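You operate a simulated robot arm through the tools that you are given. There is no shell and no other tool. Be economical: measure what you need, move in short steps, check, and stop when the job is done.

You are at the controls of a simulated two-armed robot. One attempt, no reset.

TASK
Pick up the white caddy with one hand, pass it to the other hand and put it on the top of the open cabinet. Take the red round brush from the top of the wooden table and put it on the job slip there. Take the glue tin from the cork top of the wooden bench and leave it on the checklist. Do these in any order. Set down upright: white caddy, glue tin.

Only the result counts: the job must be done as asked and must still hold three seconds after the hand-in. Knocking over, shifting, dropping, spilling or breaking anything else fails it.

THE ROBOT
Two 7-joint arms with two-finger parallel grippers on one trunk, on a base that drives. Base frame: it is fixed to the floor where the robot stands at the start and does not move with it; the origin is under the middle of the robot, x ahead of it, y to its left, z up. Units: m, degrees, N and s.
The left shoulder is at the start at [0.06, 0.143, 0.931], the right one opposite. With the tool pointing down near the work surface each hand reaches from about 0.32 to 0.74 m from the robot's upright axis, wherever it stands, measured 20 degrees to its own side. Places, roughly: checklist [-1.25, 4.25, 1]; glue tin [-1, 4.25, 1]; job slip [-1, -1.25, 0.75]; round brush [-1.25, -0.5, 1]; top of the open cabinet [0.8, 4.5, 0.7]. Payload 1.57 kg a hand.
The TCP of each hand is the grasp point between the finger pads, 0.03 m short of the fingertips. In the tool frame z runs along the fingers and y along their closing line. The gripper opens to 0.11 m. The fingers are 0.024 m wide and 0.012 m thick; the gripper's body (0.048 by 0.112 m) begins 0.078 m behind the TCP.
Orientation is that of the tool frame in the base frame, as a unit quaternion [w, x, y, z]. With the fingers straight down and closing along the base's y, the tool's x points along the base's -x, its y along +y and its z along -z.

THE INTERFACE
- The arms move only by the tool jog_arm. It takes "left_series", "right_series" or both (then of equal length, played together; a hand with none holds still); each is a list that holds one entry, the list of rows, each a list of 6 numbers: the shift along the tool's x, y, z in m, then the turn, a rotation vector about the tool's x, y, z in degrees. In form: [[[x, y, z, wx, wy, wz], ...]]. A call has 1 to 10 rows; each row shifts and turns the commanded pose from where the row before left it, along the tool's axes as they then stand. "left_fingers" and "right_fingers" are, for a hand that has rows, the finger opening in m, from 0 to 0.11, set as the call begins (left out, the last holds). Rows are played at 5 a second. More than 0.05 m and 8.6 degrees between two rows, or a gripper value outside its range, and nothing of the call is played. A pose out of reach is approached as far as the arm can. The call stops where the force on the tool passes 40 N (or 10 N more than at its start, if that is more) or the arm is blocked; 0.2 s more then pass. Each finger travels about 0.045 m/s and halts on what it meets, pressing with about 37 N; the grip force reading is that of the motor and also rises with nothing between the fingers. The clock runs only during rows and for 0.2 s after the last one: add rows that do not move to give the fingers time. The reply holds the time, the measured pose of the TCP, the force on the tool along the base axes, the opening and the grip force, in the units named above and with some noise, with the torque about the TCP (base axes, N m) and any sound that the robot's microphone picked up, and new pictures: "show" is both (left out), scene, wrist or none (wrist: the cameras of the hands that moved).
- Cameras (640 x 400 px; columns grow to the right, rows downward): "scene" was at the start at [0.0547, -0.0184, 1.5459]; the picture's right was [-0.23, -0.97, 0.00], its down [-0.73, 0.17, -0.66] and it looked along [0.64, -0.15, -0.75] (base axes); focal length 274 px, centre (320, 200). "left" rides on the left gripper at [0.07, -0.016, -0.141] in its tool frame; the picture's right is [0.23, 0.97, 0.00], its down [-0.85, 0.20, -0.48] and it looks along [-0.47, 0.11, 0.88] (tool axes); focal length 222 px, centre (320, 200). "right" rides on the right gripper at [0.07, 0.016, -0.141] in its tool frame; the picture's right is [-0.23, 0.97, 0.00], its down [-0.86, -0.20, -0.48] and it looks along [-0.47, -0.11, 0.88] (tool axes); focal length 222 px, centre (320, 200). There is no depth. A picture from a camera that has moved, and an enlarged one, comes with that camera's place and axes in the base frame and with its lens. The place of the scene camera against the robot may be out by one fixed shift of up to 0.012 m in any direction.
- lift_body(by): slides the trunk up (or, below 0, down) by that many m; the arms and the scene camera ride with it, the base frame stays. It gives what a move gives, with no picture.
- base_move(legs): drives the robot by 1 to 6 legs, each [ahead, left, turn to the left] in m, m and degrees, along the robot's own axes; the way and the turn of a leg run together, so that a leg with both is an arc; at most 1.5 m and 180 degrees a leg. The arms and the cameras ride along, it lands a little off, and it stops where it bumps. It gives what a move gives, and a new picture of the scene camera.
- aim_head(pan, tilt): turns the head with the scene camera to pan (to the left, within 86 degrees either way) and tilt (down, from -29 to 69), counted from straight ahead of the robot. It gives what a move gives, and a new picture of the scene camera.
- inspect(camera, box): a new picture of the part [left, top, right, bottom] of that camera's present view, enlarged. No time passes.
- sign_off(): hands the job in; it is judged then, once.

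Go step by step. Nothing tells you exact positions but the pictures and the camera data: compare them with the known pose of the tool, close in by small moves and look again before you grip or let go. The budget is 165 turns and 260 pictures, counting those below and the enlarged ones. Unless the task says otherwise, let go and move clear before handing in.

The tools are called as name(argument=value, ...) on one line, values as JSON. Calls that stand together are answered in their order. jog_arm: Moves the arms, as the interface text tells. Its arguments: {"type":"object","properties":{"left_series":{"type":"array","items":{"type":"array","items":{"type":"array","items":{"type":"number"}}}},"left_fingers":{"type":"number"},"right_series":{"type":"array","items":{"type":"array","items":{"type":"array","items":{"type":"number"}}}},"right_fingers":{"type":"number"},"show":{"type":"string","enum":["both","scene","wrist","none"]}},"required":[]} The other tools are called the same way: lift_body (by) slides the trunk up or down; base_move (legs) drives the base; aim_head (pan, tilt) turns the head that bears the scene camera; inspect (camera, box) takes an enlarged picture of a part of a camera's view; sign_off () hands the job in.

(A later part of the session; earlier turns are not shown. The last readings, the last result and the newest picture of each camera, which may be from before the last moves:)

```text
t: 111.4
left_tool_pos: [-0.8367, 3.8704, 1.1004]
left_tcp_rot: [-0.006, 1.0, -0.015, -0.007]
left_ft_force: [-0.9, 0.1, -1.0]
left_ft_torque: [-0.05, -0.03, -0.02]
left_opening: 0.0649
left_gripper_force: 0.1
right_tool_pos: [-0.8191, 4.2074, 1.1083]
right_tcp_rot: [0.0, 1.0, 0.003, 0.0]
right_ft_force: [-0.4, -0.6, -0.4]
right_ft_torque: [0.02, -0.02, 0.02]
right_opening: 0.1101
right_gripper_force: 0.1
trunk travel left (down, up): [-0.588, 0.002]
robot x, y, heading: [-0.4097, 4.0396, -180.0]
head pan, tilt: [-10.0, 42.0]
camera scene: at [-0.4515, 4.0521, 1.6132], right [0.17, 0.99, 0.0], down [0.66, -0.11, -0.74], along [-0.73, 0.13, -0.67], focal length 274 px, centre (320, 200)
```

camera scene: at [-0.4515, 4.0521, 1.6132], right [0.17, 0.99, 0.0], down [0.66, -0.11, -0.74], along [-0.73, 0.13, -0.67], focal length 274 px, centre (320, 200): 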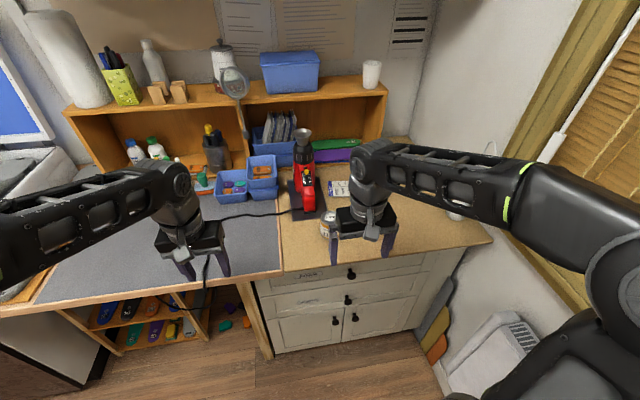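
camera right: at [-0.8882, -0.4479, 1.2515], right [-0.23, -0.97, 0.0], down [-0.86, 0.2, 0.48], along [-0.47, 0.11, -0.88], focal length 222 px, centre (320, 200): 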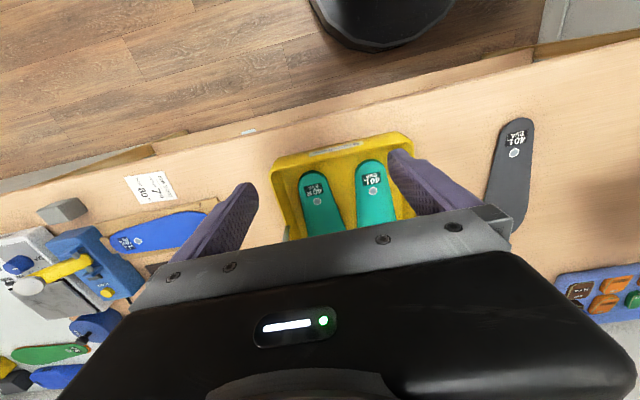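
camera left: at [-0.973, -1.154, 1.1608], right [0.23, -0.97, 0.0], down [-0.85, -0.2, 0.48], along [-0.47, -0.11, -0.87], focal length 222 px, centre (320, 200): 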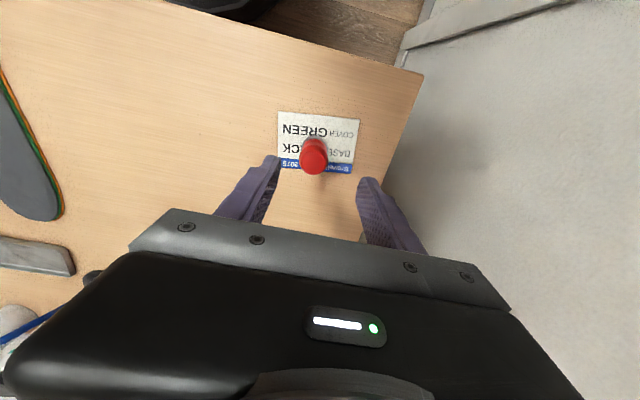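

jog_arm(right_series=[[[0, -0.04, 0, 0, 0, 0], [0, -0.04, 0, 0, 0, 0], [0, -0.04, 0, 0, 0, 0], [0, -0.04, 0, 0, 0, 0], [0, 0, 0, 0, 0, 0]]], show="wrist")

inspect(camera="scene", box=[270, 120, 430, 260])

```text
t: 112.6
left_tool_pos: [-0.8366, 3.869, 1.1006]
left_tcp_rot: [-0.007, 1.0, -0.014, -0.007]
left_ft_force: [0.1, 0.4, 0.2]
left_ft_torque: [0.03, -0.04, -0.01]
left_opening: 0.0651
left_gripper_force: 0.0
right_tool_pos: [-0.8221, 4.3648, 1.109]
right_tcp_rot: [-0.001, 1.0, 0.003, -0.001]
right_ft_force: [-0.8, 0.2, 0.0]
right_ft_torque: [0.02, -0.02, -0.01]
right_opening: 0.1098
right_gripper_force: 0.1
trunk travel left (down, up): [-0.588, 0.002]
robot x, y, heading: [-0.4079, 4.0415, -179.7]
head pan, tilt: [-10.0, 42.0]
camera right: at [-0.7532, 4.3483, 1.2504], right [-0.22, -0.98, 0.0], down [-0.86, 0.19, 0.48], along [-0.47, 0.1, -0.88], focal length 222 px, centre (320, 200)
```

right: 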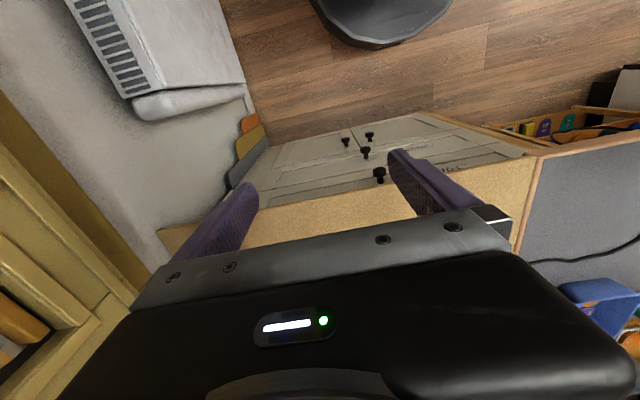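

```text
2.86 times, centred on (350, 190) of scene
camera zoom: at [-0.4515, 4.0516, 1.6132], right [0.17, 0.99, 0.0], down [0.66, -0.11, -0.74], along [-0.73, 0.13, -0.67], focal length 782 px, centre (234, 229)
```

zoom: 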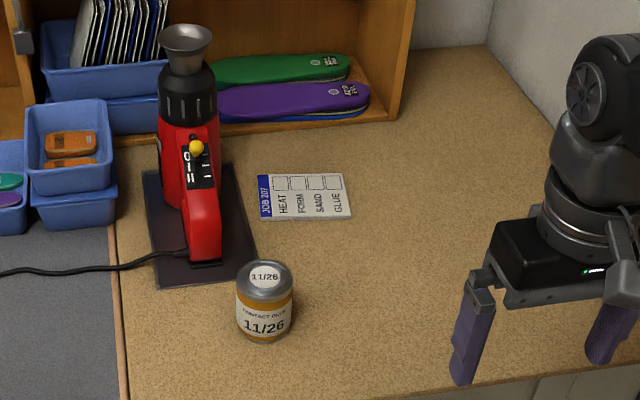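

The tin is at about [-1.053, 4.197] on a top at z≈0.899, and the checklist centre at about [-1.279, 4.302]. I'll drive a little closer.

base_move(legs=[[0.14, -0.05, 0]])

```text
t: 114.0
left_tool_pos: [-0.9766, 3.9205, 1.099]
left_tcp_rot: [-0.006, 1.0, -0.016, -0.006]
left_ft_force: [0.8, 0.0, -0.5]
left_ft_torque: [-0.02, -0.01, 0.0]
left_opening: 0.065
left_gripper_force: 0.0
right_tool_pos: [-0.9609, 4.4139, 1.1113]
right_tcp_rot: [0.0, 1.0, 0.003, 0.0]
right_ft_force: [-0.2, 0.9, 0.3]
right_ft_torque: [-0.02, -0.01, -0.03]
right_opening: 0.1102
right_gripper_force: 0.0
trunk travel left (down, up): [-0.588, 0.002]
robot x, y, heading: [-0.5473, 4.0865, -179.9]
head pan, tilt: [-10.0, 42.0]
camera scene: at [-0.5919, 4.1016, 1.6131], right [0.17, 0.99, 0.0], down [0.66, -0.11, -0.74], along [-0.73, 0.13, -0.67], focal length 274 px, centre (320, 200)
```

scene: 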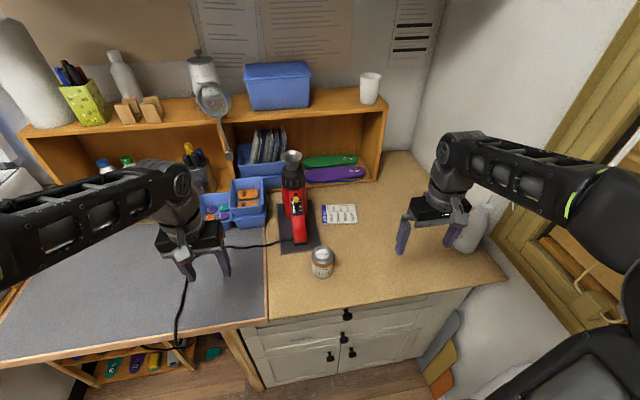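

jog_arm(right_series=[[[0, 0.044, 0, 0, 0, 0], [0, 0.044, 0, 0, 0, 0], [0, 0.044, 0, 0, 0, 0], [0, 0.044, 0, 0, 0, 0], [0, 0.043, 0, 0, 0, 0], [0, 0, 0, 0, -8.3, 0], [0, 0, 0, 0, -8.3, 0], [0, 0, 0, 0, -8.4, 0], [0, 0, 0, 0, 0, 0]]], right_fingers=0.1)

```text
t: 116.0
left_tool_pos: [-0.977, 3.9196, 1.1002]
left_tcp_rot: [-0.007, 1.0, -0.016, -0.007]
left_ft_force: [-0.1, 0.5, -1.5]
left_ft_torque: [0.01, -0.01, 0.0]
left_opening: 0.0651
left_gripper_force: 0.0
right_tool_pos: [-0.9596, 4.1952, 1.1109]
right_tcp_rot: [0.0, 0.976, 0.003, -0.219]
right_ft_force: [0.0, -0.1, -0.7]
right_ft_torque: [-0.02, -0.01, -0.02]
right_opening: 0.1002
right_gripper_force: 0.0
trunk travel left (down, up): [-0.588, 0.002]
robot x, y, heading: [-0.5458, 4.0865, -179.8]
head pan, tilt: [-10.0, 42.0]
camera scene: at [-0.5909, 4.1006, 1.6131], right [0.17, 0.99, 0.0], down [0.66, -0.11, -0.74], along [-0.73, 0.13, -0.67], focal length 274 px, centre (320, 200)
camera right: at [-0.8383, 4.1798, 1.208], right [-0.2, -0.97, 0.1], down [-0.57, 0.2, 0.8], along [-0.8, 0.1, -0.6], focal length 222 px, centre (320, 200)
```

scene: 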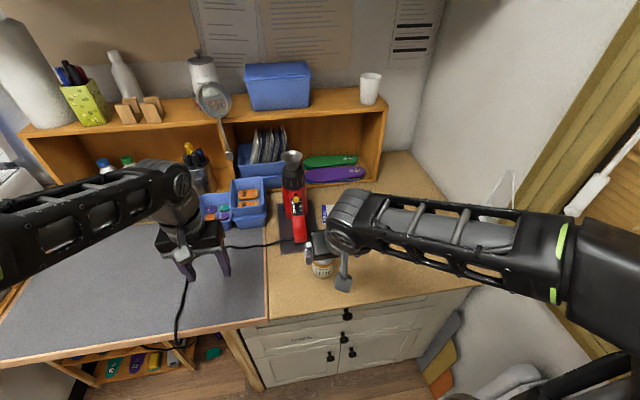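
right: 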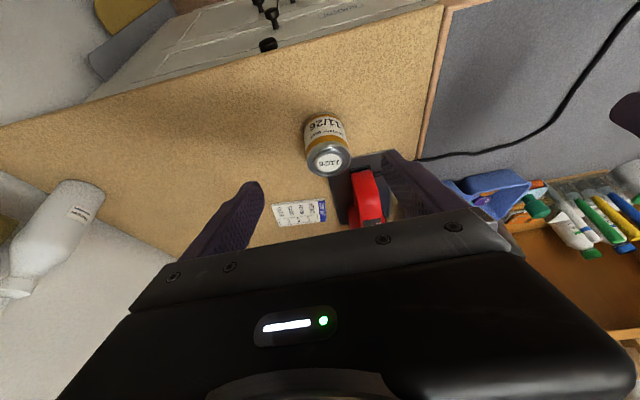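

jog_arm(right_series=[[[-0.008, 0.004, 0.035, 0, 0, 0], [-0.009, 0.004, 0.035, 0, 0, 0], [0, 0, 0.03, 0, 0, 0], [0, 0, 0, 0, 0, 0]]], show="wrist")

```text
t: 117.0
left_tool_pos: [-0.9753, 3.9187, 1.1009]
left_tcp_rot: [-0.006, 1.0, -0.015, -0.007]
left_ft_force: [1.0, 0.2, -0.1]
left_ft_torque: [0.06, 0.02, -0.02]
left_opening: 0.0651
left_gripper_force: 0.0
right_tool_pos: [-1.0189, 4.1863, 1.0259]
right_tcp_rot: [0.001, 0.976, 0.002, -0.217]
right_ft_force: [0.8, -0.3, -0.1]
right_ft_torque: [-0.01, 0.01, 0.0]
right_opening: 0.1002
right_gripper_force: 0.0
trunk travel left (down, up): [-0.588, 0.002]
robot x, y, heading: [-0.5483, 4.0839, -179.7]
head pan, tilt: [-10.0, 42.0]
camera right: at [-0.8962, 4.1716, 1.1223], right [-0.2, -0.97, 0.1], down [-0.57, 0.2, 0.8], along [-0.8, 0.1, -0.6], focal length 222 px, centre (320, 200)
```

right: 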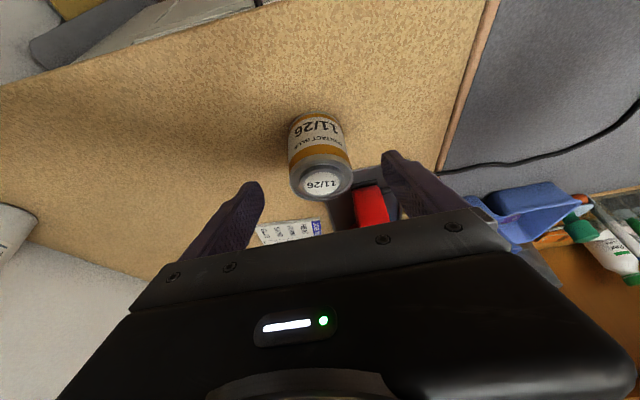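

jog_arm(right_series=[[[0, 0, 0.03, 0, 0, 0], [0, 0, 0.03, 0, 0, 0], [-0.002, 0, 0.03, 0, 0, 0], [0, 0, 0, 0, 0, 0]]], show="wrist")

```text
t: 118.0
left_tool_pos: [-0.9755, 3.9196, 1.1012]
left_tcp_rot: [-0.007, 1.0, -0.016, -0.008]
left_ft_force: [0.7, -0.2, -0.5]
left_ft_torque: [-0.02, 0.0, 0.02]
left_opening: 0.0648
left_gripper_force: 0.0
right_tool_pos: [-1.0589, 4.1859, 0.948]
right_tcp_rot: [0.0, 0.976, 0.002, -0.217]
right_ft_force: [-0.6, -0.1, 0.0]
right_ft_torque: [-0.02, 0.02, 0.02]
right_opening: 0.0999
right_gripper_force: 0.2
trunk travel left (down, up): [-0.588, 0.002]
robot x, y, heading: [-0.549, 4.0873, -179.8]
head pan, tilt: [-10.0, 42.0]
camera right: at [-0.9357, 4.1699, 1.0446], right [-0.2, -0.97, 0.1], down [-0.57, 0.2, 0.8], along [-0.8, 0.1, -0.6], focal length 222 px, centre (320, 200)
```

right: 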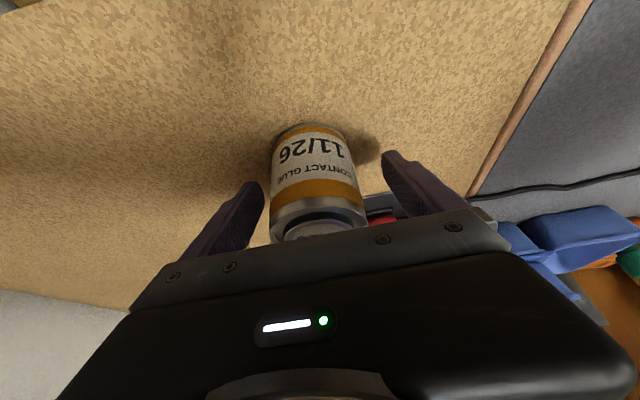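

jog_arm(right_series=[[[0, 0, 0, 0, 0, 0], [0, 0, 0, 0, 0, 0], [0, 0, 0, 0, 0, 0], [0, 0, 0, 0, 0, 0], [0, 0, 0, 0, 0, 0], [0, 0, 0, 0, 0, 0]]], right_fingers=0.05, show="wrist")

```text
t: 119.4
left_tool_pos: [-0.9755, 3.9201, 1.1007]
left_tcp_rot: [-0.006, 1.0, -0.016, -0.008]
left_ft_force: [0.5, -0.4, -0.1]
left_ft_torque: [0.03, 0.0, -0.01]
left_opening: 0.0651
left_gripper_force: 0.1
right_tool_pos: [-1.0572, 4.1872, 0.9472]
right_tcp_rot: [0.0, 0.976, 0.002, -0.217]
right_ft_force: [-0.3, 1.7, 0.5]
right_ft_torque: [0.09, 0.0, -0.01]
right_opening: 0.0623
right_gripper_force: 36.4
trunk travel left (down, up): [-0.588, 0.002]
robot x, y, heading: [-0.5458, 4.0889, -179.6]
head pan, tilt: [-10.0, 42.0]
camera right: at [-0.936, 4.17, 1.0446], right [-0.2, -0.97, 0.1], down [-0.57, 0.2, 0.8], along [-0.79, 0.1, -0.6], focal length 222 px, centre (320, 200)
```

right: 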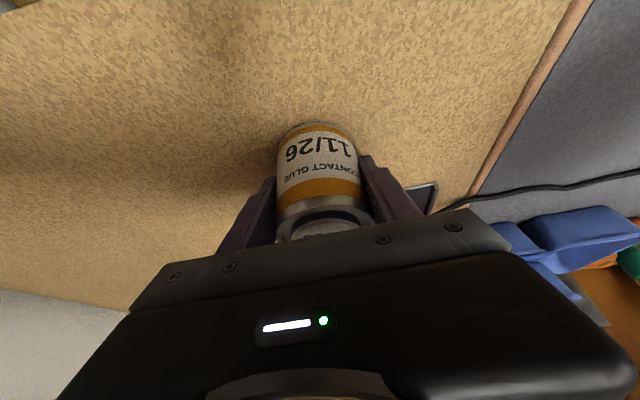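

Gripped. Lifting, then moving right and forward toward the checklist.

jog_arm(right_series=[[[-0.017, 0, -0.036, 0, 0, 0], [-0.017, 0, -0.036, 0, 0, 0], [0, -0.04, 0, 0, 0, 0], [0, -0.04, 0, 0, 0, 0], [0, -0.035, 0, 0, 0, 0], [-0.036, 0, 0.017, 0, 0, 0], [-0.036, 0, 0.017, 0, 0, 0], [0, 0, 0, 0, 0, 0]]])

```text
t: 121.2
left_tool_pos: [-0.9759, 3.9204, 1.1001]
left_tcp_rot: [-0.008, 1.0, -0.016, -0.007]
left_ft_force: [0.2, 0.0, 0.4]
left_ft_torque: [0.03, 0.01, -0.02]
left_opening: 0.065
left_gripper_force: 0.1
right_tool_pos: [-1.1345, 4.3041, 1.0229]
right_tcp_rot: [0.0, 0.976, 0.002, -0.218]
right_ft_force: [-0.2, 0.7, -3.0]
right_ft_torque: [0.0, -0.01, -0.02]
right_opening: 0.062
right_gripper_force: 37.2
trunk travel left (down, up): [-0.588, 0.002]
robot x, y, heading: [-0.5445, 4.0838, -180.0]
head pan, tilt: [-10.0, 42.0]
camera scene: at [-0.59, 4.1008, 1.6132], right [0.17, 0.99, 0.0], down [0.66, -0.11, -0.74], along [-0.73, 0.13, -0.67], focal length 274 px, centre (320, 200)
camera right: at [-1.0132, 4.2872, 1.1204], right [-0.2, -0.97, 0.1], down [-0.57, 0.2, 0.8], along [-0.79, 0.1, -0.6], focal length 222 px, centre (320, 200)
```

scene: 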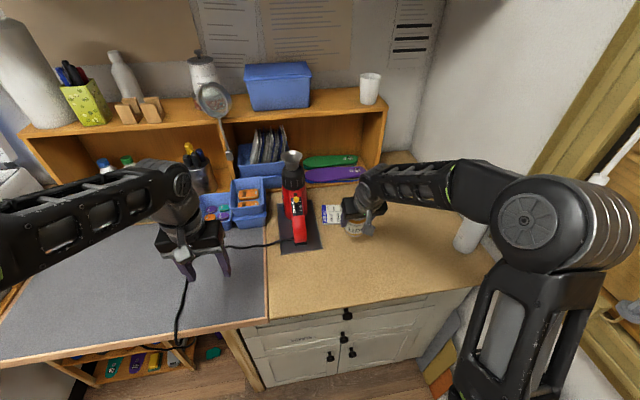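
right: 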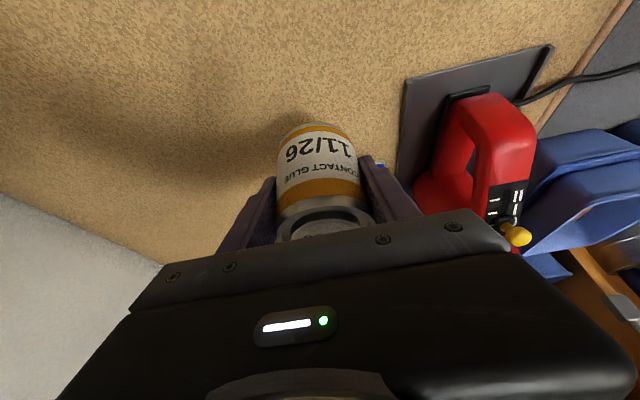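

jog_arm(right_series=[[[-0.033, 0, 0.0155, 0, 0, 0], [-0.033, 0, 0.0155, 0, 0, 0], [-0.033, 0, 0.0155, 0, 0, 0], [-0.032, 0, 0.015, 0, 0, 0], [0, 0, 0, 0, 0, 0]]])

```text
t: 122.4
left_tool_pos: [-0.9761, 3.92, 1.1003]
left_tcp_rot: [-0.006, 1.0, -0.016, -0.008]
left_ft_force: [-0.2, 0.2, 1.0]
left_ft_torque: [-0.01, 0.0, -0.04]
left_opening: 0.0649
left_gripper_force: 0.1
right_tool_pos: [-1.2822, 4.3002, 1.0252]
right_tcp_rot: [0.001, 0.976, 0.002, -0.217]
right_ft_force: [-0.1, 0.1, -1.9]
right_ft_torque: [0.0, -0.02, -0.01]
right_opening: 0.062
right_gripper_force: 37.0
trunk travel left (down, up): [-0.588, 0.002]
robot x, y, heading: [-0.5468, 4.0883, -179.7]
head pan, tilt: [-10.0, 42.0]
camera scene: at [-0.5897, 4.101, 1.6132], right [0.17, 0.99, 0.0], down [0.66, -0.11, -0.74], along [-0.73, 0.13, -0.67], focal length 274 px, centre (320, 200)
camera right: at [-1.1591, 4.2836, 1.1232], right [-0.2, -0.97, 0.1], down [-0.57, 0.2, 0.8], along [-0.79, 0.1, -0.6], focal length 222 px, centre (320, 200)
```

scene: 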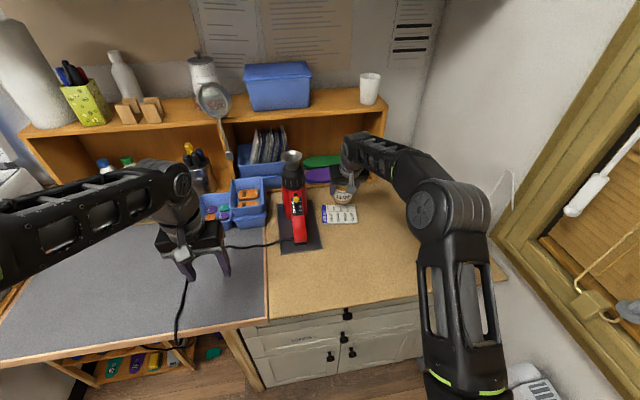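
right: 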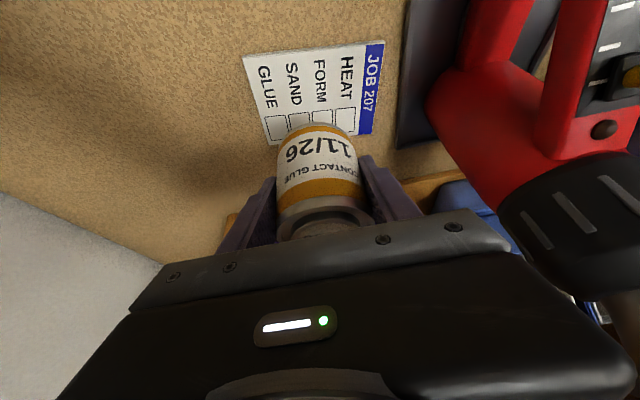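

jog_arm(right_series=[[[0.0165, 0.003, 0.033, 0, 0, 0], [0.015, 0.003, 0.0305, 0, 0, 0], [0, 0, 0, 0, 0, 0]]], show="wrist")

```text
t: 123.2
left_tool_pos: [-0.9759, 3.9196, 1.1007]
left_tcp_rot: [-0.006, 1.0, -0.016, -0.006]
left_ft_force: [0.7, 0.1, 0.9]
left_ft_torque: [0.01, -0.03, 0.0]
left_opening: 0.0649
left_gripper_force: 0.0
right_tool_pos: [-1.2813, 4.293, 0.9561]
right_tcp_rot: [0.0, 0.976, 0.001, -0.217]
right_ft_force: [0.0, -0.3, -2.8]
right_ft_torque: [-0.01, 0.0, 0.01]
right_opening: 0.0623
right_gripper_force: 36.7
trunk travel left (down, up): [-0.588, 0.002]
robot x, y, heading: [-0.5483, 4.0858, -179.7]
head pan, tilt: [-10.0, 42.0]
camera right: at [-1.1591, 4.2764, 1.0529], right [-0.2, -0.97, 0.1], down [-0.57, 0.2, 0.8], along [-0.8, 0.1, -0.6], focal length 222 px, centre (320, 200)
```

right: 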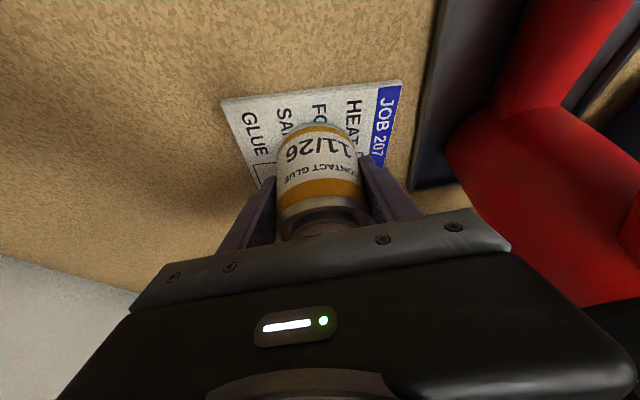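

Well over the checklist. Lowering the last millimetres.

jog_arm(right_series=[[[0.0025, 0, 0.0054, 0, 0, 0], [0, 0, 0, 0, 0, 0]]], show="none")

jog_arm(right_series=[[[0.0008, 0, 0.0018, 0, 0, 0], [0, 0, 0, 0, 0, 0]]], show="none")

```text
t: 123.8
left_tool_pos: [-0.9745, 3.9197, 1.1006]
left_tcp_rot: [-0.008, 1.0, -0.015, -0.008]
left_ft_force: [0.9, -0.6, 0.2]
left_ft_torque: [0.0, 0.04, 0.0]
left_opening: 0.0649
left_gripper_force: 0.1
right_tool_pos: [-1.2818, 4.293, 0.9551]
right_tcp_rot: [0.001, 0.975, 0.002, -0.221]
right_ft_force: [0.3, -1.0, 18.9]
right_ft_torque: [-0.19, -0.4, 0.03]
right_opening: 0.062
right_gripper_force: 37.2
trunk travel left (down, up): [-0.588, 0.002]
robot x, y, heading: [-0.5465, 4.0839, -179.9]
head pan, tilt: [-10.0, 42.0]
```

```text
t: 124.4
left_tool_pos: [-0.9732, 3.9183, 1.1017]
left_tcp_rot: [-0.007, 1.0, -0.016, -0.008]
left_ft_force: [-0.5, -0.7, -0.5]
left_ft_torque: [0.0, 0.0, -0.01]
left_opening: 0.0651
left_gripper_force: 0.1
right_tool_pos: [-1.2814, 4.2932, 0.9533]
right_tcp_rot: [0.001, 0.975, 0.003, -0.222]
right_ft_force: [-4.4, -3.0, 30.8]
right_ft_torque: [-0.15, -0.02, 0.08]
right_opening: 0.0619
right_gripper_force: 37.1
trunk travel left (down, up): [-0.588, 0.002]
robot x, y, heading: [-0.5448, 4.088, -180.0]
head pan, tilt: [-10.0, 42.0]
```

jog_arm(right_series=[[[-0.0008, 0, -0.0018, 0, 0, 0], [0, 0, 0, 0, 0, 0]]], show="none")

jog_arm(right_series=[[[0, 0, 0, 0, 0, 0], [0, 0, 0, 0, 0, 0], [0, 0, 0, 0, 0, 0], [0, 0, 0, 0, 0, 0], [0, 0, 0, 0, 0, 0]]], right_fingers=0.1, show="wrist")

```text
t: 125.0
left_tool_pos: [-0.9739, 3.9183, 1.1015]
left_tcp_rot: [-0.007, 1.0, -0.016, -0.007]
left_ft_force: [-0.4, 0.2, 0.8]
left_ft_torque: [0.01, 0.02, 0.01]
left_opening: 0.065
left_gripper_force: 0.0
right_tool_pos: [-1.2809, 4.2936, 0.9533]
right_tcp_rot: [0.0, 0.976, 0.002, -0.22]
right_ft_force: [-6.9, -4.4, 25.6]
right_ft_torque: [-0.39, 0.39, -0.01]
right_opening: 0.0619
right_gripper_force: 36.9
trunk travel left (down, up): [-0.588, 0.002]
robot x, y, heading: [-0.5466, 4.0879, -179.8]
head pan, tilt: [-10.0, 42.0]
```

```text
t: 126.2
left_tool_pos: [-0.9759, 3.9196, 1.1006]
left_tcp_rot: [-0.007, 1.0, -0.016, -0.007]
left_ft_force: [0.5, -0.2, 0.9]
left_ft_torque: [0.01, 0.0, 0.01]
left_opening: 0.065
left_gripper_force: 0.1
right_tool_pos: [-1.28, 4.2943, 0.9495]
right_tcp_rot: [0.0, 0.976, 0.001, -0.218]
right_ft_force: [-0.4, -0.1, 0.6]
right_ft_torque: [0.03, 0.0, -0.01]
right_opening: 0.1002
right_gripper_force: 0.0
trunk travel left (down, up): [-0.588, 0.002]
robot x, y, heading: [-0.5487, 4.088, -179.7]
head pan, tilt: [-10.0, 42.0]
camera right: at [-1.1587, 4.2783, 1.0467], right [-0.2, -0.97, 0.1], down [-0.57, 0.2, 0.8], along [-0.79, 0.1, -0.6], focal length 222 px, centre (320, 200)
```

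right: 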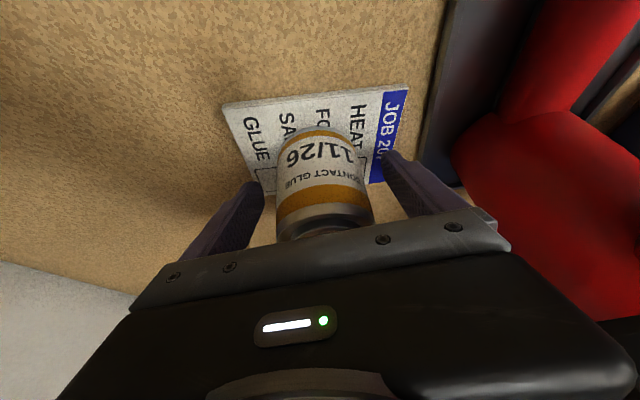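

jog_arm(right_series=[[[0, 0, -0.03, 0, 0, 0], [0, 0, -0.04, 0, 0, 0], [0, 0, -0.04, 0, 0, 0], [0.03, 0, -0.03, 0, 0, 0], [0.04, 0, -0.02, 0, 0, 0], [0, 0, 0, 0, 0, 0]]])

inspect(camera="scene", box=[270, 120, 430, 260])

```text
t: 127.6
left_tool_pos: [-0.9762, 3.9199, 1.0995]
left_tcp_rot: [-0.008, 1.0, -0.016, -0.006]
left_ft_force: [-0.5, 0.3, -0.8]
left_ft_torque: [0.01, -0.01, -0.02]
left_opening: 0.0648
left_gripper_force: 0.1
right_tool_pos: [-1.149, 4.2946, 1.0642]
right_tcp_rot: [0.0, 0.976, 0.001, -0.217]
right_ft_force: [-0.2, 0.0, -0.2]
right_ft_torque: [0.01, 0.0, 0.04]
right_opening: 0.0998
right_gripper_force: 0.2
trunk travel left (down, up): [-0.588, 0.002]
robot x, y, heading: [-0.5476, 4.0863, -179.8]
head pan, tilt: [-10.0, 42.0]
camera scene: at [-0.5911, 4.1008, 1.6131], right [0.17, 0.99, 0.0], down [0.66, -0.11, -0.74], along [-0.73, 0.13, -0.67], focal length 274 px, centre (320, 200)
camera right: at [-1.0262, 4.2786, 1.162], right [-0.2, -0.97, 0.1], down [-0.57, 0.2, 0.8], along [-0.79, 0.1, -0.6], focal length 222 px, centre (320, 200)
```

scene: 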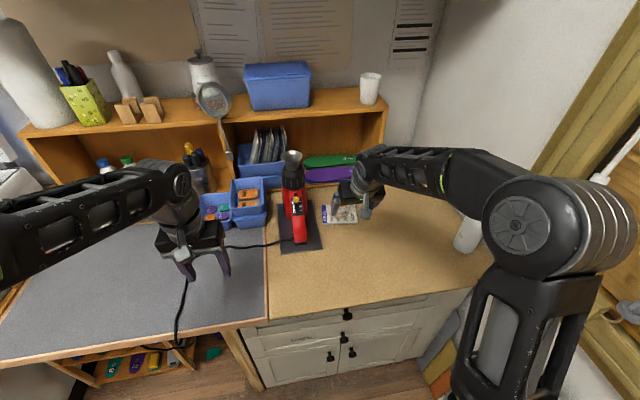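
right: 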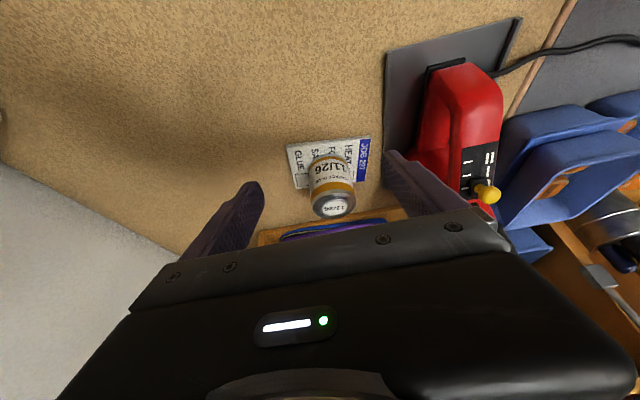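

```text
2.86 times, centred on (350, 190) of scene
camera zoom: at [-0.5911, 4.1008, 1.6131], right [0.17, 0.99, 0.0], down [0.66, -0.11, -0.74], along [-0.73, 0.13, -0.67], focal length 782 px, centre (234, 229)
```

zoom: 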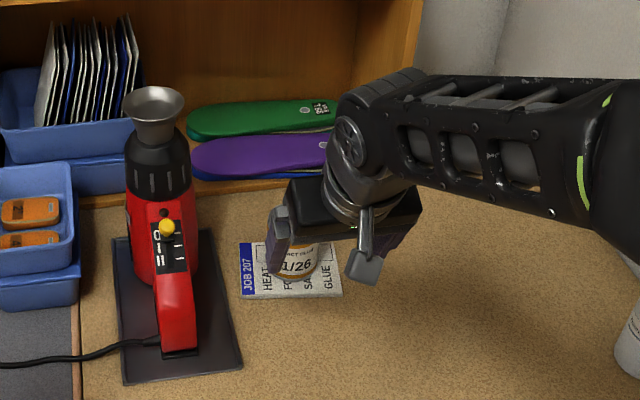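

The tin stands upright on the checklist. I'll retract and level the right hand, then look at the open cabinet.

jog_arm(right_series=[[[0.036, 0, -0.03, 0, 0, 0], [0.036, 0, -0.017, 0, 0, 0], [0.036, 0, -0.017, 0, 0, 0], [0, 0, 0, 0, 8.3, 0], [0, 0, 0, 0, 8.3, 0], [0, 0, 0, 0, 8.4, 0], [0.04, 0.025, 0, 0, 0, 0], [0.03, 0.025, 0, 0, 0, 0], [0, 0, 0, 0, 0, 0]]], right_fingers=0.11, show="none")

aim_head(pan=0, tilt=40)

```text
t: 129.6
left_tool_pos: [-0.9767, 3.9202, 1.1009]
left_tcp_rot: [-0.007, 1.0, -0.016, -0.007]
left_ft_force: [-0.1, -0.6, -0.2]
left_ft_torque: [0.01, 0.02, 0.0]
left_opening: 0.0651
left_gripper_force: 0.0
right_tool_pos: [-0.954, 4.2446, 1.0739]
right_tcp_rot: [-0.001, 1.0, 0.002, 0.0]
right_ft_force: [0.4, 0.4, 0.3]
right_ft_torque: [0.04, 0.02, 0.0]
right_opening: 0.1101
right_gripper_force: 0.1
trunk travel left (down, up): [-0.588, 0.002]
robot x, y, heading: [-0.5453, 4.0888, -179.8]
head pan, tilt: [-10.0, 42.0]
```

```text
t: 130.3
left_tool_pos: [-0.9748, 3.9193, 1.1007]
left_tcp_rot: [-0.006, 1.0, -0.015, -0.007]
left_ft_force: [0.6, -0.3, -0.5]
left_ft_torque: [0.0, -0.01, 0.03]
left_opening: 0.0649
left_gripper_force: 0.0
right_tool_pos: [-0.953, 4.2449, 1.0749]
right_tcp_rot: [0.0, 1.0, 0.002, -0.002]
right_ft_force: [0.2, 0.1, 0.5]
right_ft_torque: [0.01, 0.0, 0.04]
right_opening: 0.11
right_gripper_force: 0.1
trunk travel left (down, up): [-0.588, 0.002]
robot x, y, heading: [-0.5463, 4.0864, -179.8]
head pan, tilt: [0.0, 40.0]
camera scene: at [-0.5928, 4.0865, 1.6161], right [0.0, 1.0, 0.0], down [0.64, 0.0, -0.77], along [-0.77, 0.0, -0.64], focal length 274 px, centre (320, 200)
```

scene: 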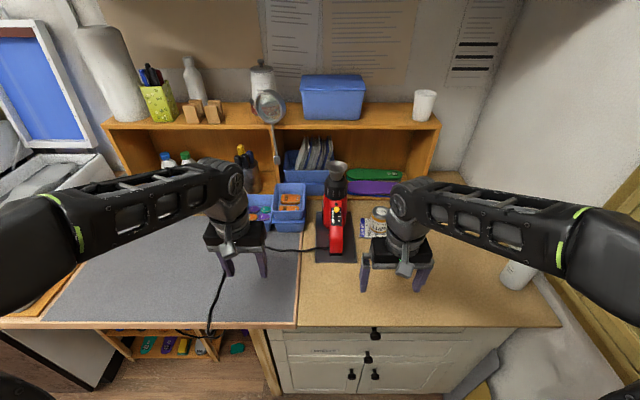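

base_move(legs=[[-0.14, 0.1, 0], [0, 0.6, 0], [0, 0, -90]])

aim_head(pan=-45, tilt=35)

inspect(camera="scene", box=[200, 80, 420, 240])

```text
t: 138.6
left_tool_pos: [-0.5702, 3.8183, 1.1]
left_tcp_rot: [0.009, -0.698, 0.716, 0.0]
left_ft_force: [-0.7, 0.3, -0.7]
left_ft_torque: [-0.01, 0.01, 0.02]
left_opening: 0.0647
left_gripper_force: 0.1
right_tool_pos: [-0.2445, 3.7982, 1.0744]
right_tcp_rot: [-0.001, 0.711, -0.703, -0.001]
right_ft_force: [-0.7, 0.5, -0.7]
right_ft_torque: [0.01, 0.0, -0.01]
right_opening: 0.1098
right_gripper_force: 0.0
trunk travel left (down, up): [-0.588, 0.002]
robot x, y, heading: [-0.401, 3.3917, 90.3]
head pan, tilt: [0.0, 40.0]
camera scene: at [-0.3924, 3.4445, 1.6161], right [1.0, 0.01, 0.0], down [0.01, -0.64, -0.77], along [-0.01, 0.77, -0.64], focal length 274 px, centre (320, 200)
```

scene: 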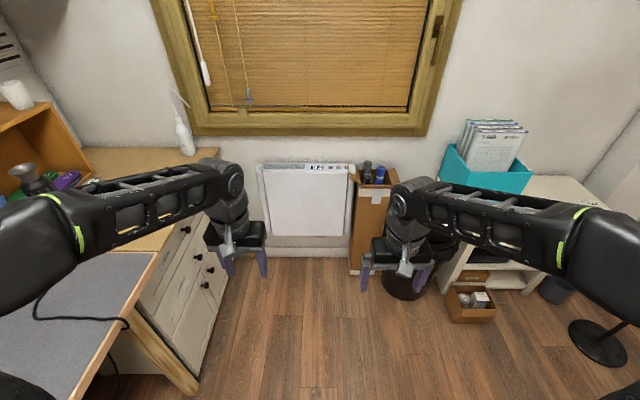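

```text
t: 139.7
left_tool_pos: [-0.571, 3.8197, 1.1005]
left_tcp_rot: [0.009, -0.698, 0.716, 0.0]
left_ft_force: [0.4, 0.7, 0.0]
left_ft_torque: [-0.02, 0.0, 0.05]
left_opening: 0.0652
left_gripper_force: 0.1
right_tool_pos: [-0.2439, 3.7992, 1.0752]
right_tcp_rot: [0.0, 0.711, -0.703, -0.001]
right_ft_force: [0.3, 0.6, 0.5]
right_ft_torque: [0.0, -0.01, -0.04]
right_opening: 0.11
right_gripper_force: 0.1
trunk travel left (down, up): [-0.588, 0.002]
robot x, y, heading: [-0.4001, 3.3929, 90.6]
head pan, tilt: [-45.0, 35.0]
camera scene: at [-0.3301, 3.4224, 1.6237], right [0.71, -0.7, 0.0], down [-0.4, -0.41, -0.82], along [0.57, 0.58, -0.57], focal length 274 px, centre (320, 200)
```

scene: 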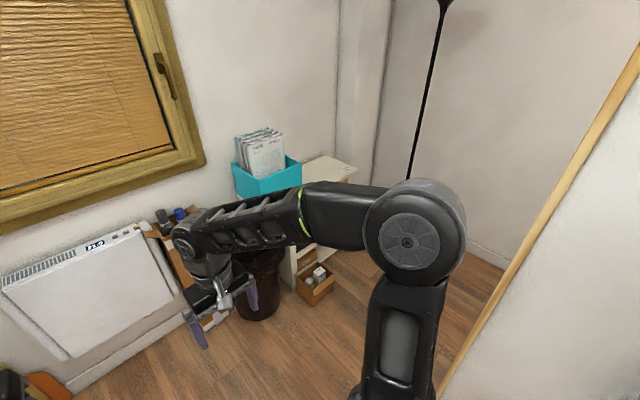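

```text
2.50 times, centred on (310, 160) of scene
camera zoom: at [-0.3301, 3.4224, 1.6237], right [0.71, -0.7, 0.0], down [-0.4, -0.41, -0.82], along [0.57, 0.58, -0.57], focal length 684 px, centre (345, 300)
```

zoom: 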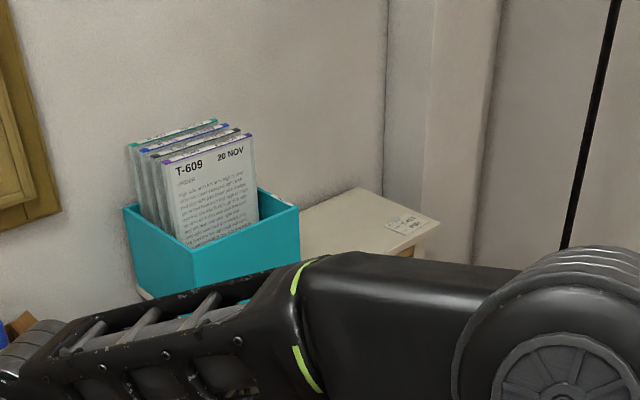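

No other caddy is visible, so the white tray on the first table must be it. I'll take the narrow posture and back down the corridor.

jog_arm(left_series=[[[-0.03, 0, 0.01, 0, 0, 0], [-0.03, 0, 0.02, 0, 0, 0], [-0.04, 0, 0.02, 0, 0, 0], [-0.04, 0, 0.03, 0, 0, 0], [-0.04, 0, 0.02, 0, 0, 0], [-0.03, 0, 0.04, 0, 0, 0], [-0.03, 0, 0.04, 0, 0, 0], [-0.02, 0, 0.04, 0, 0, 0], [0, 0, 0, 0, 0, 0]]], right_series=[[[-0.03, 0, 0.01, 0, 0, 0], [-0.03, 0, 0.02, 0, 0, 0], [-0.04, 0, 0.02, 0, 0, 0], [-0.04, 0, 0.03, 0, 0, 0], [-0.04, 0, 0.02, 0, 0, 0], [-0.03, 0, 0.04, 0, 0, 0], [-0.03, 0, 0.03, 0, 0, 0], [-0.02, 0, 0.02, 0, 0, 0], [0, 0, 0, 0, 0, 0]]], show="none")

base_move(legs=[[-1.3, 0, -0.5], [-1.3, 0, 0]])

```text
t: 141.7
left_tool_pos: [-0.5602, 4.0827, 0.8869]
left_tcp_rot: [0.009, -0.698, 0.716, 0.0]
left_ft_force: [0.3, -0.8, 0.2]
left_ft_torque: [-0.02, -0.02, -0.01]
left_opening: 0.0652
left_gripper_force: 0.0
right_tool_pos: [-0.2446, 4.058, 0.8852]
right_tcp_rot: [-0.001, 0.71, -0.704, 0.0]
right_ft_force: [0.2, 0.8, -0.6]
right_ft_torque: [0.0, 0.01, 0.0]
right_opening: 0.1099
right_gripper_force: 0.1
trunk travel left (down, up): [-0.588, 0.002]
robot x, y, heading: [-0.4021, 3.3918, 90.6]
head pan, tilt: [-45.0, 35.0]
```

```text
t: 154.4
left_tool_pos: [-0.55, 1.4753, 0.8869]
left_tcp_rot: [0.01, -0.693, 0.721, 0.001]
left_ft_force: [0.5, 0.6, 0.2]
left_ft_torque: [0.04, 0.0, -0.02]
left_opening: 0.0648
left_gripper_force: 0.0
right_tool_pos: [-0.237, 1.4463, 0.8851]
right_tcp_rot: [0.0, -0.706, 0.708, 0.001]
right_ft_force: [0.6, -0.3, -0.6]
right_ft_torque: [0.02, 0.03, 0.02]
right_opening: 0.1101
right_gripper_force: 0.0
trunk travel left (down, up): [-0.588, 0.002]
robot x, y, heading: [-0.4031, 0.783, 89.9]
head pan, tilt: [-45.0, 35.0]
camera scene: at [-0.3298, 0.8114, 1.6237], right [0.7, -0.71, 0.0], down [-0.41, -0.4, -0.82], along [0.58, 0.58, -0.57], focal length 274 px, centre (320, 200)
```

scene: 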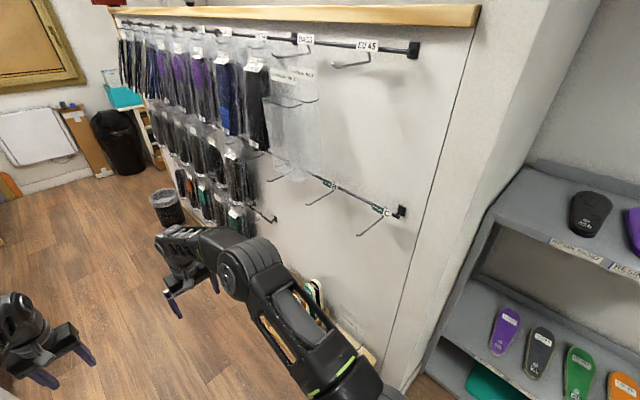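

base_move(legs=[[-0.83, 0, 0]])

jog_arm(left_series=[[[0.02, 0, -0.04, 0, 0, 0], [0.03, 0, -0.04, 0, 0, 0], [0.03, 0, -0.04, 0, 0, 0], [0.04, 0, -0.02, 0, 0, 0], [0.04, 0, -0.03, 0, 0, 0], [0.04, 0, -0.02, 0, 0, 0], [0.03, 0, -0.02, 0, 0, 0], [0.03, 0, -0.01, 0, 0, 0], [0, 0, 0, 0, 0, 0]]], right_series=[[[0.02, 0, -0.04, 0, 0, 0], [0.03, 0, -0.04, 0, 0, 0], [0.03, 0, -0.04, 0, 0, 0], [0.04, 0, -0.02, 0, 0, 0], [0.04, 0, -0.03, 0, 0, 0], [0.04, 0, -0.02, 0, 0, 0], [0.03, 0, -0.02, 0, 0, 0], [0.03, 0, -0.01, 0, 0, 0], [0, 0, 0, 0, 0, 0]]], show="none")

base_move(legs=[[0, 0, -90]])

aim_head(pan=0, tilt=40)

```text
t: 158.7
left_tool_pos: [-0.5557, 0.6704, 0.8874]
left_tcp_rot: [0.009, -0.693, 0.721, 0.001]
left_ft_force: [0.6, -0.6, -0.7]
left_ft_torque: [0.05, -0.02, 0.0]
left_opening: 0.065
left_gripper_force: 0.0
right_tool_pos: [-0.2406, 0.6405, 0.8855]
right_tcp_rot: [0.001, -0.706, 0.708, 0.001]
right_ft_force: [1.1, 0.1, 0.4]
right_ft_torque: [0.0, 0.01, 0.0]
right_opening: 0.1099
right_gripper_force: 0.0
trunk travel left (down, up): [-0.588, 0.002]
robot x, y, heading: [-0.405, -0.0241, 89.9]
head pan, tilt: [-45.0, 35.0]
camera scene: at [-0.3333, 0.006, 1.6237], right [0.7, -0.71, 0.0], down [-0.41, -0.4, -0.82], along [0.58, 0.58, -0.57], focal length 274 px, centre (320, 200)
```

scene: 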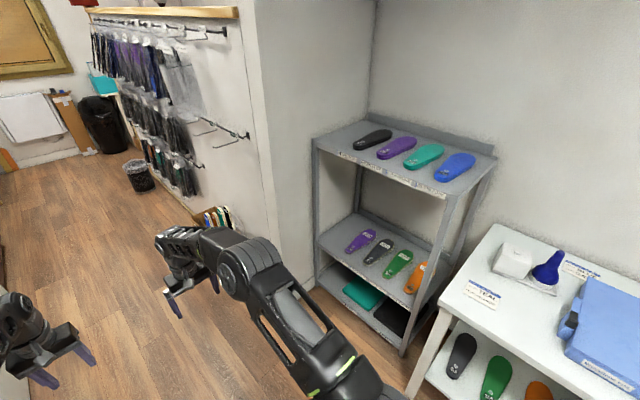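

```text
t: 160.7
left_tool_pos: [-0.5689, 0.4065, 1.1035]
left_tcp_rot: [0.008, -0.693, 0.721, 0.0]
left_ft_force: [-0.4, 1.0, 0.0]
left_ft_torque: [-0.03, 0.03, 0.01]
left_opening: 0.0652
left_gripper_force: 0.0
right_tool_pos: [-0.2422, 0.382, 1.106]
right_tcp_rot: [0.0, -0.707, 0.708, 0.0]
right_ft_force: [0.0, 0.6, 0.0]
right_ft_torque: [0.03, 0.03, -0.01]
right_opening: 0.11
right_gripper_force: 0.0
trunk travel left (down, up): [-0.588, 0.002]
robot x, y, heading: [-0.4026, -0.0248, 89.5]
head pan, tilt: [-45.0, 35.0]
```

```text
t: 164.9
left_tool_pos: [0.0204, 0.1543, 1.105]
left_tcp_rot: [0.006, 0.0, 1.0, -0.006]
left_ft_force: [-0.2, 0.3, -0.3]
left_ft_torque: [-0.01, 0.01, 0.03]
left_opening: 0.0651
left_gripper_force: 0.1
right_tool_pos: [0.0064, -0.1713, 1.1051]
right_tcp_rot: [0.001, -0.018, 1.0, 0.0]
right_ft_force: [-0.8, 0.2, 0.3]
right_ft_torque: [0.03, 0.0, -0.01]
right_opening: 0.1101
right_gripper_force: 0.0
trunk travel left (down, up): [-0.588, 0.002]
robot x, y, heading: [-0.4046, -0.0276, 2.0]
head pan, tilt: [-45.0, 35.0]
camera scene: at [-0.3611, -0.087, 1.6237], right [-0.68, -0.73, 0.0], down [-0.42, 0.39, -0.82], along [0.6, -0.56, -0.57], focal length 274 px, centre (320, 200)
```

scene: 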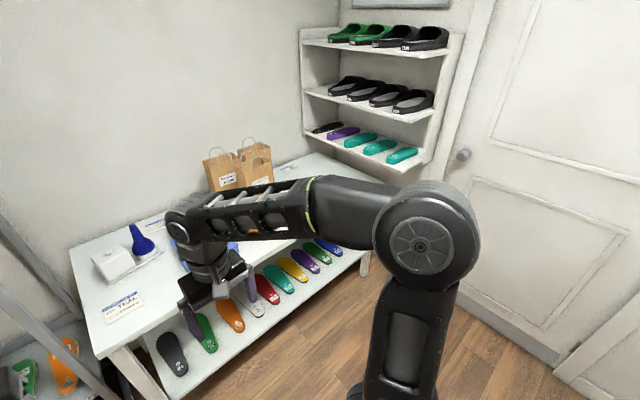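

```text
t: 166.0
left_tool_pos: [0.0207, 0.1538, 1.1044]
left_tcp_rot: [0.007, 0.0, 1.0, -0.006]
left_ft_force: [0.5, -0.7, 1.1]
left_ft_torque: [0.03, 0.02, 0.0]
left_opening: 0.0652
left_gripper_force: 0.1
right_tool_pos: [0.0087, -0.1718, 1.107]
right_tcp_rot: [0.001, -0.019, 1.0, 0.0]
right_ft_force: [1.0, 1.0, -0.5]
right_ft_torque: [0.03, 0.01, 0.01]
right_opening: 0.1101
right_gripper_force: 0.2
trunk travel left (down, up): [-0.588, 0.002]
robot x, y, heading: [-0.4069, -0.0243, 1.9]
head pan, tilt: [0.0, 40.0]
camera scene: at [-0.3406, -0.0239, 1.6161], right [0.03, -1.0, 0.0], down [-0.64, -0.02, -0.77], along [0.77, 0.03, -0.64], focal length 274 px, centre (320, 200)
```

scene: 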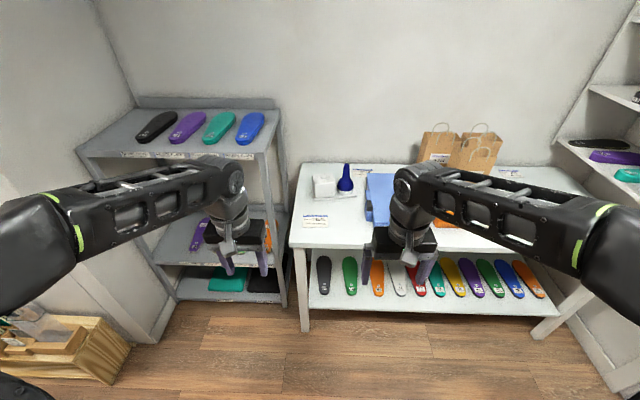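

base_move(legs=[[0.38, 0.0, -2]])

inspect(camera="scene", box=[280, 130, 400, 240])

```text
t: 168.4
left_tool_pos: [0.4058, 0.1461, 1.1053]
left_tcp_rot: [0.007, 0.017, 1.0, -0.007]
left_ft_force: [-0.3, 0.9, 0.0]
left_ft_torque: [0.0, 0.02, 0.0]
left_opening: 0.0649
left_gripper_force: 0.1
right_tool_pos: [0.3827, -0.1804, 1.1049]
right_tcp_rot: [0.002, -0.001, 1.0, 0.0]
right_ft_force: [0.2, -0.8, -0.4]
right_ft_torque: [0.02, 0.03, -0.02]
right_opening: 0.1099
right_gripper_force: 0.0
trunk travel left (down, up): [-0.588, 0.002]
robot x, y, heading: [-0.024, -0.0189, -0.4]
head pan, tilt: [0.0, 40.0]
camera scene: at [0.0392, -0.0192, 1.6161], right [0.0, -1.0, 0.0], down [-0.64, 0.0, -0.77], along [0.77, 0.0, -0.64], focal length 274 px, centre (320, 200)
```

scene: 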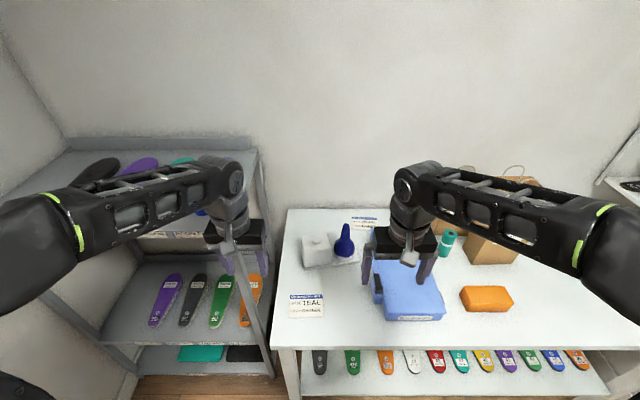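

```text
3.64 times, centred on (340, 185) of scene
camera zoom: at [0.0392, -0.0192, 1.6161], right [0.0, -1.0, 0.0], down [-0.64, 0.0, -0.77], along [0.77, 0.0, -0.64], focal length 995 px, centre (247, 254)
```

zoom: 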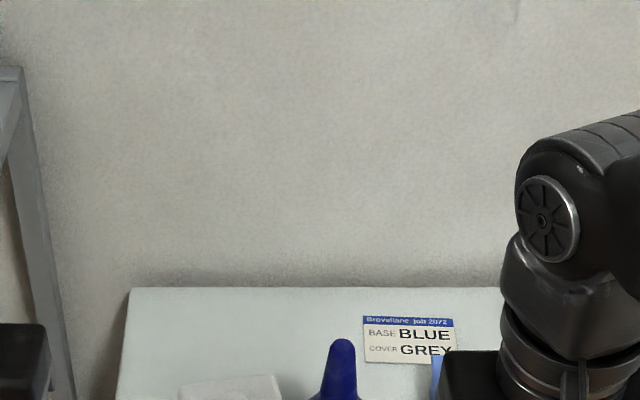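

inspect(camera="scene", box=[275, 205, 405, 325])

inspect(camera="left", box=[0, 0, 640, 400])

```text
3.33 times, centred on (340, 265) of scene
camera zoom: at [0.0392, -0.0192, 1.6161], right [0.0, -1.0, 0.0], down [-0.64, 0.0, -0.77], along [0.77, 0.0, -0.64], focal length 912 px, centre (253, -17)
```

zoom: 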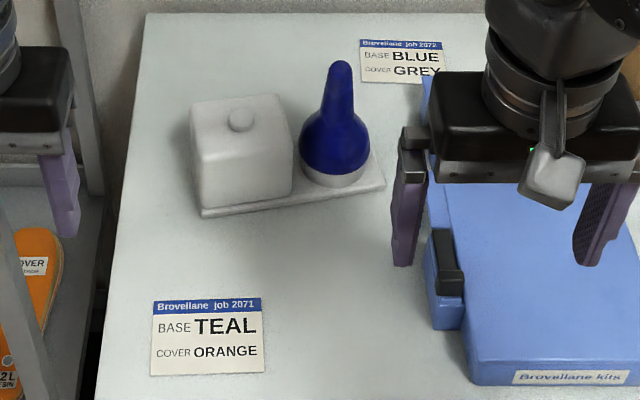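

```text
1.00 times, centred on (320, 200) of left
camera zoom: at [0.3356, 0.1342, 1.2449], right [-0.19, 0.98, -0.02], down [0.86, 0.18, 0.49], along [0.48, 0.08, -0.87], focal length 222 px, centre (320, 200)
```

zoom: 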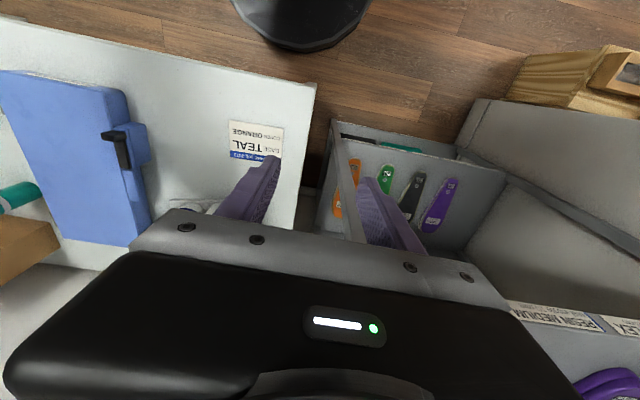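

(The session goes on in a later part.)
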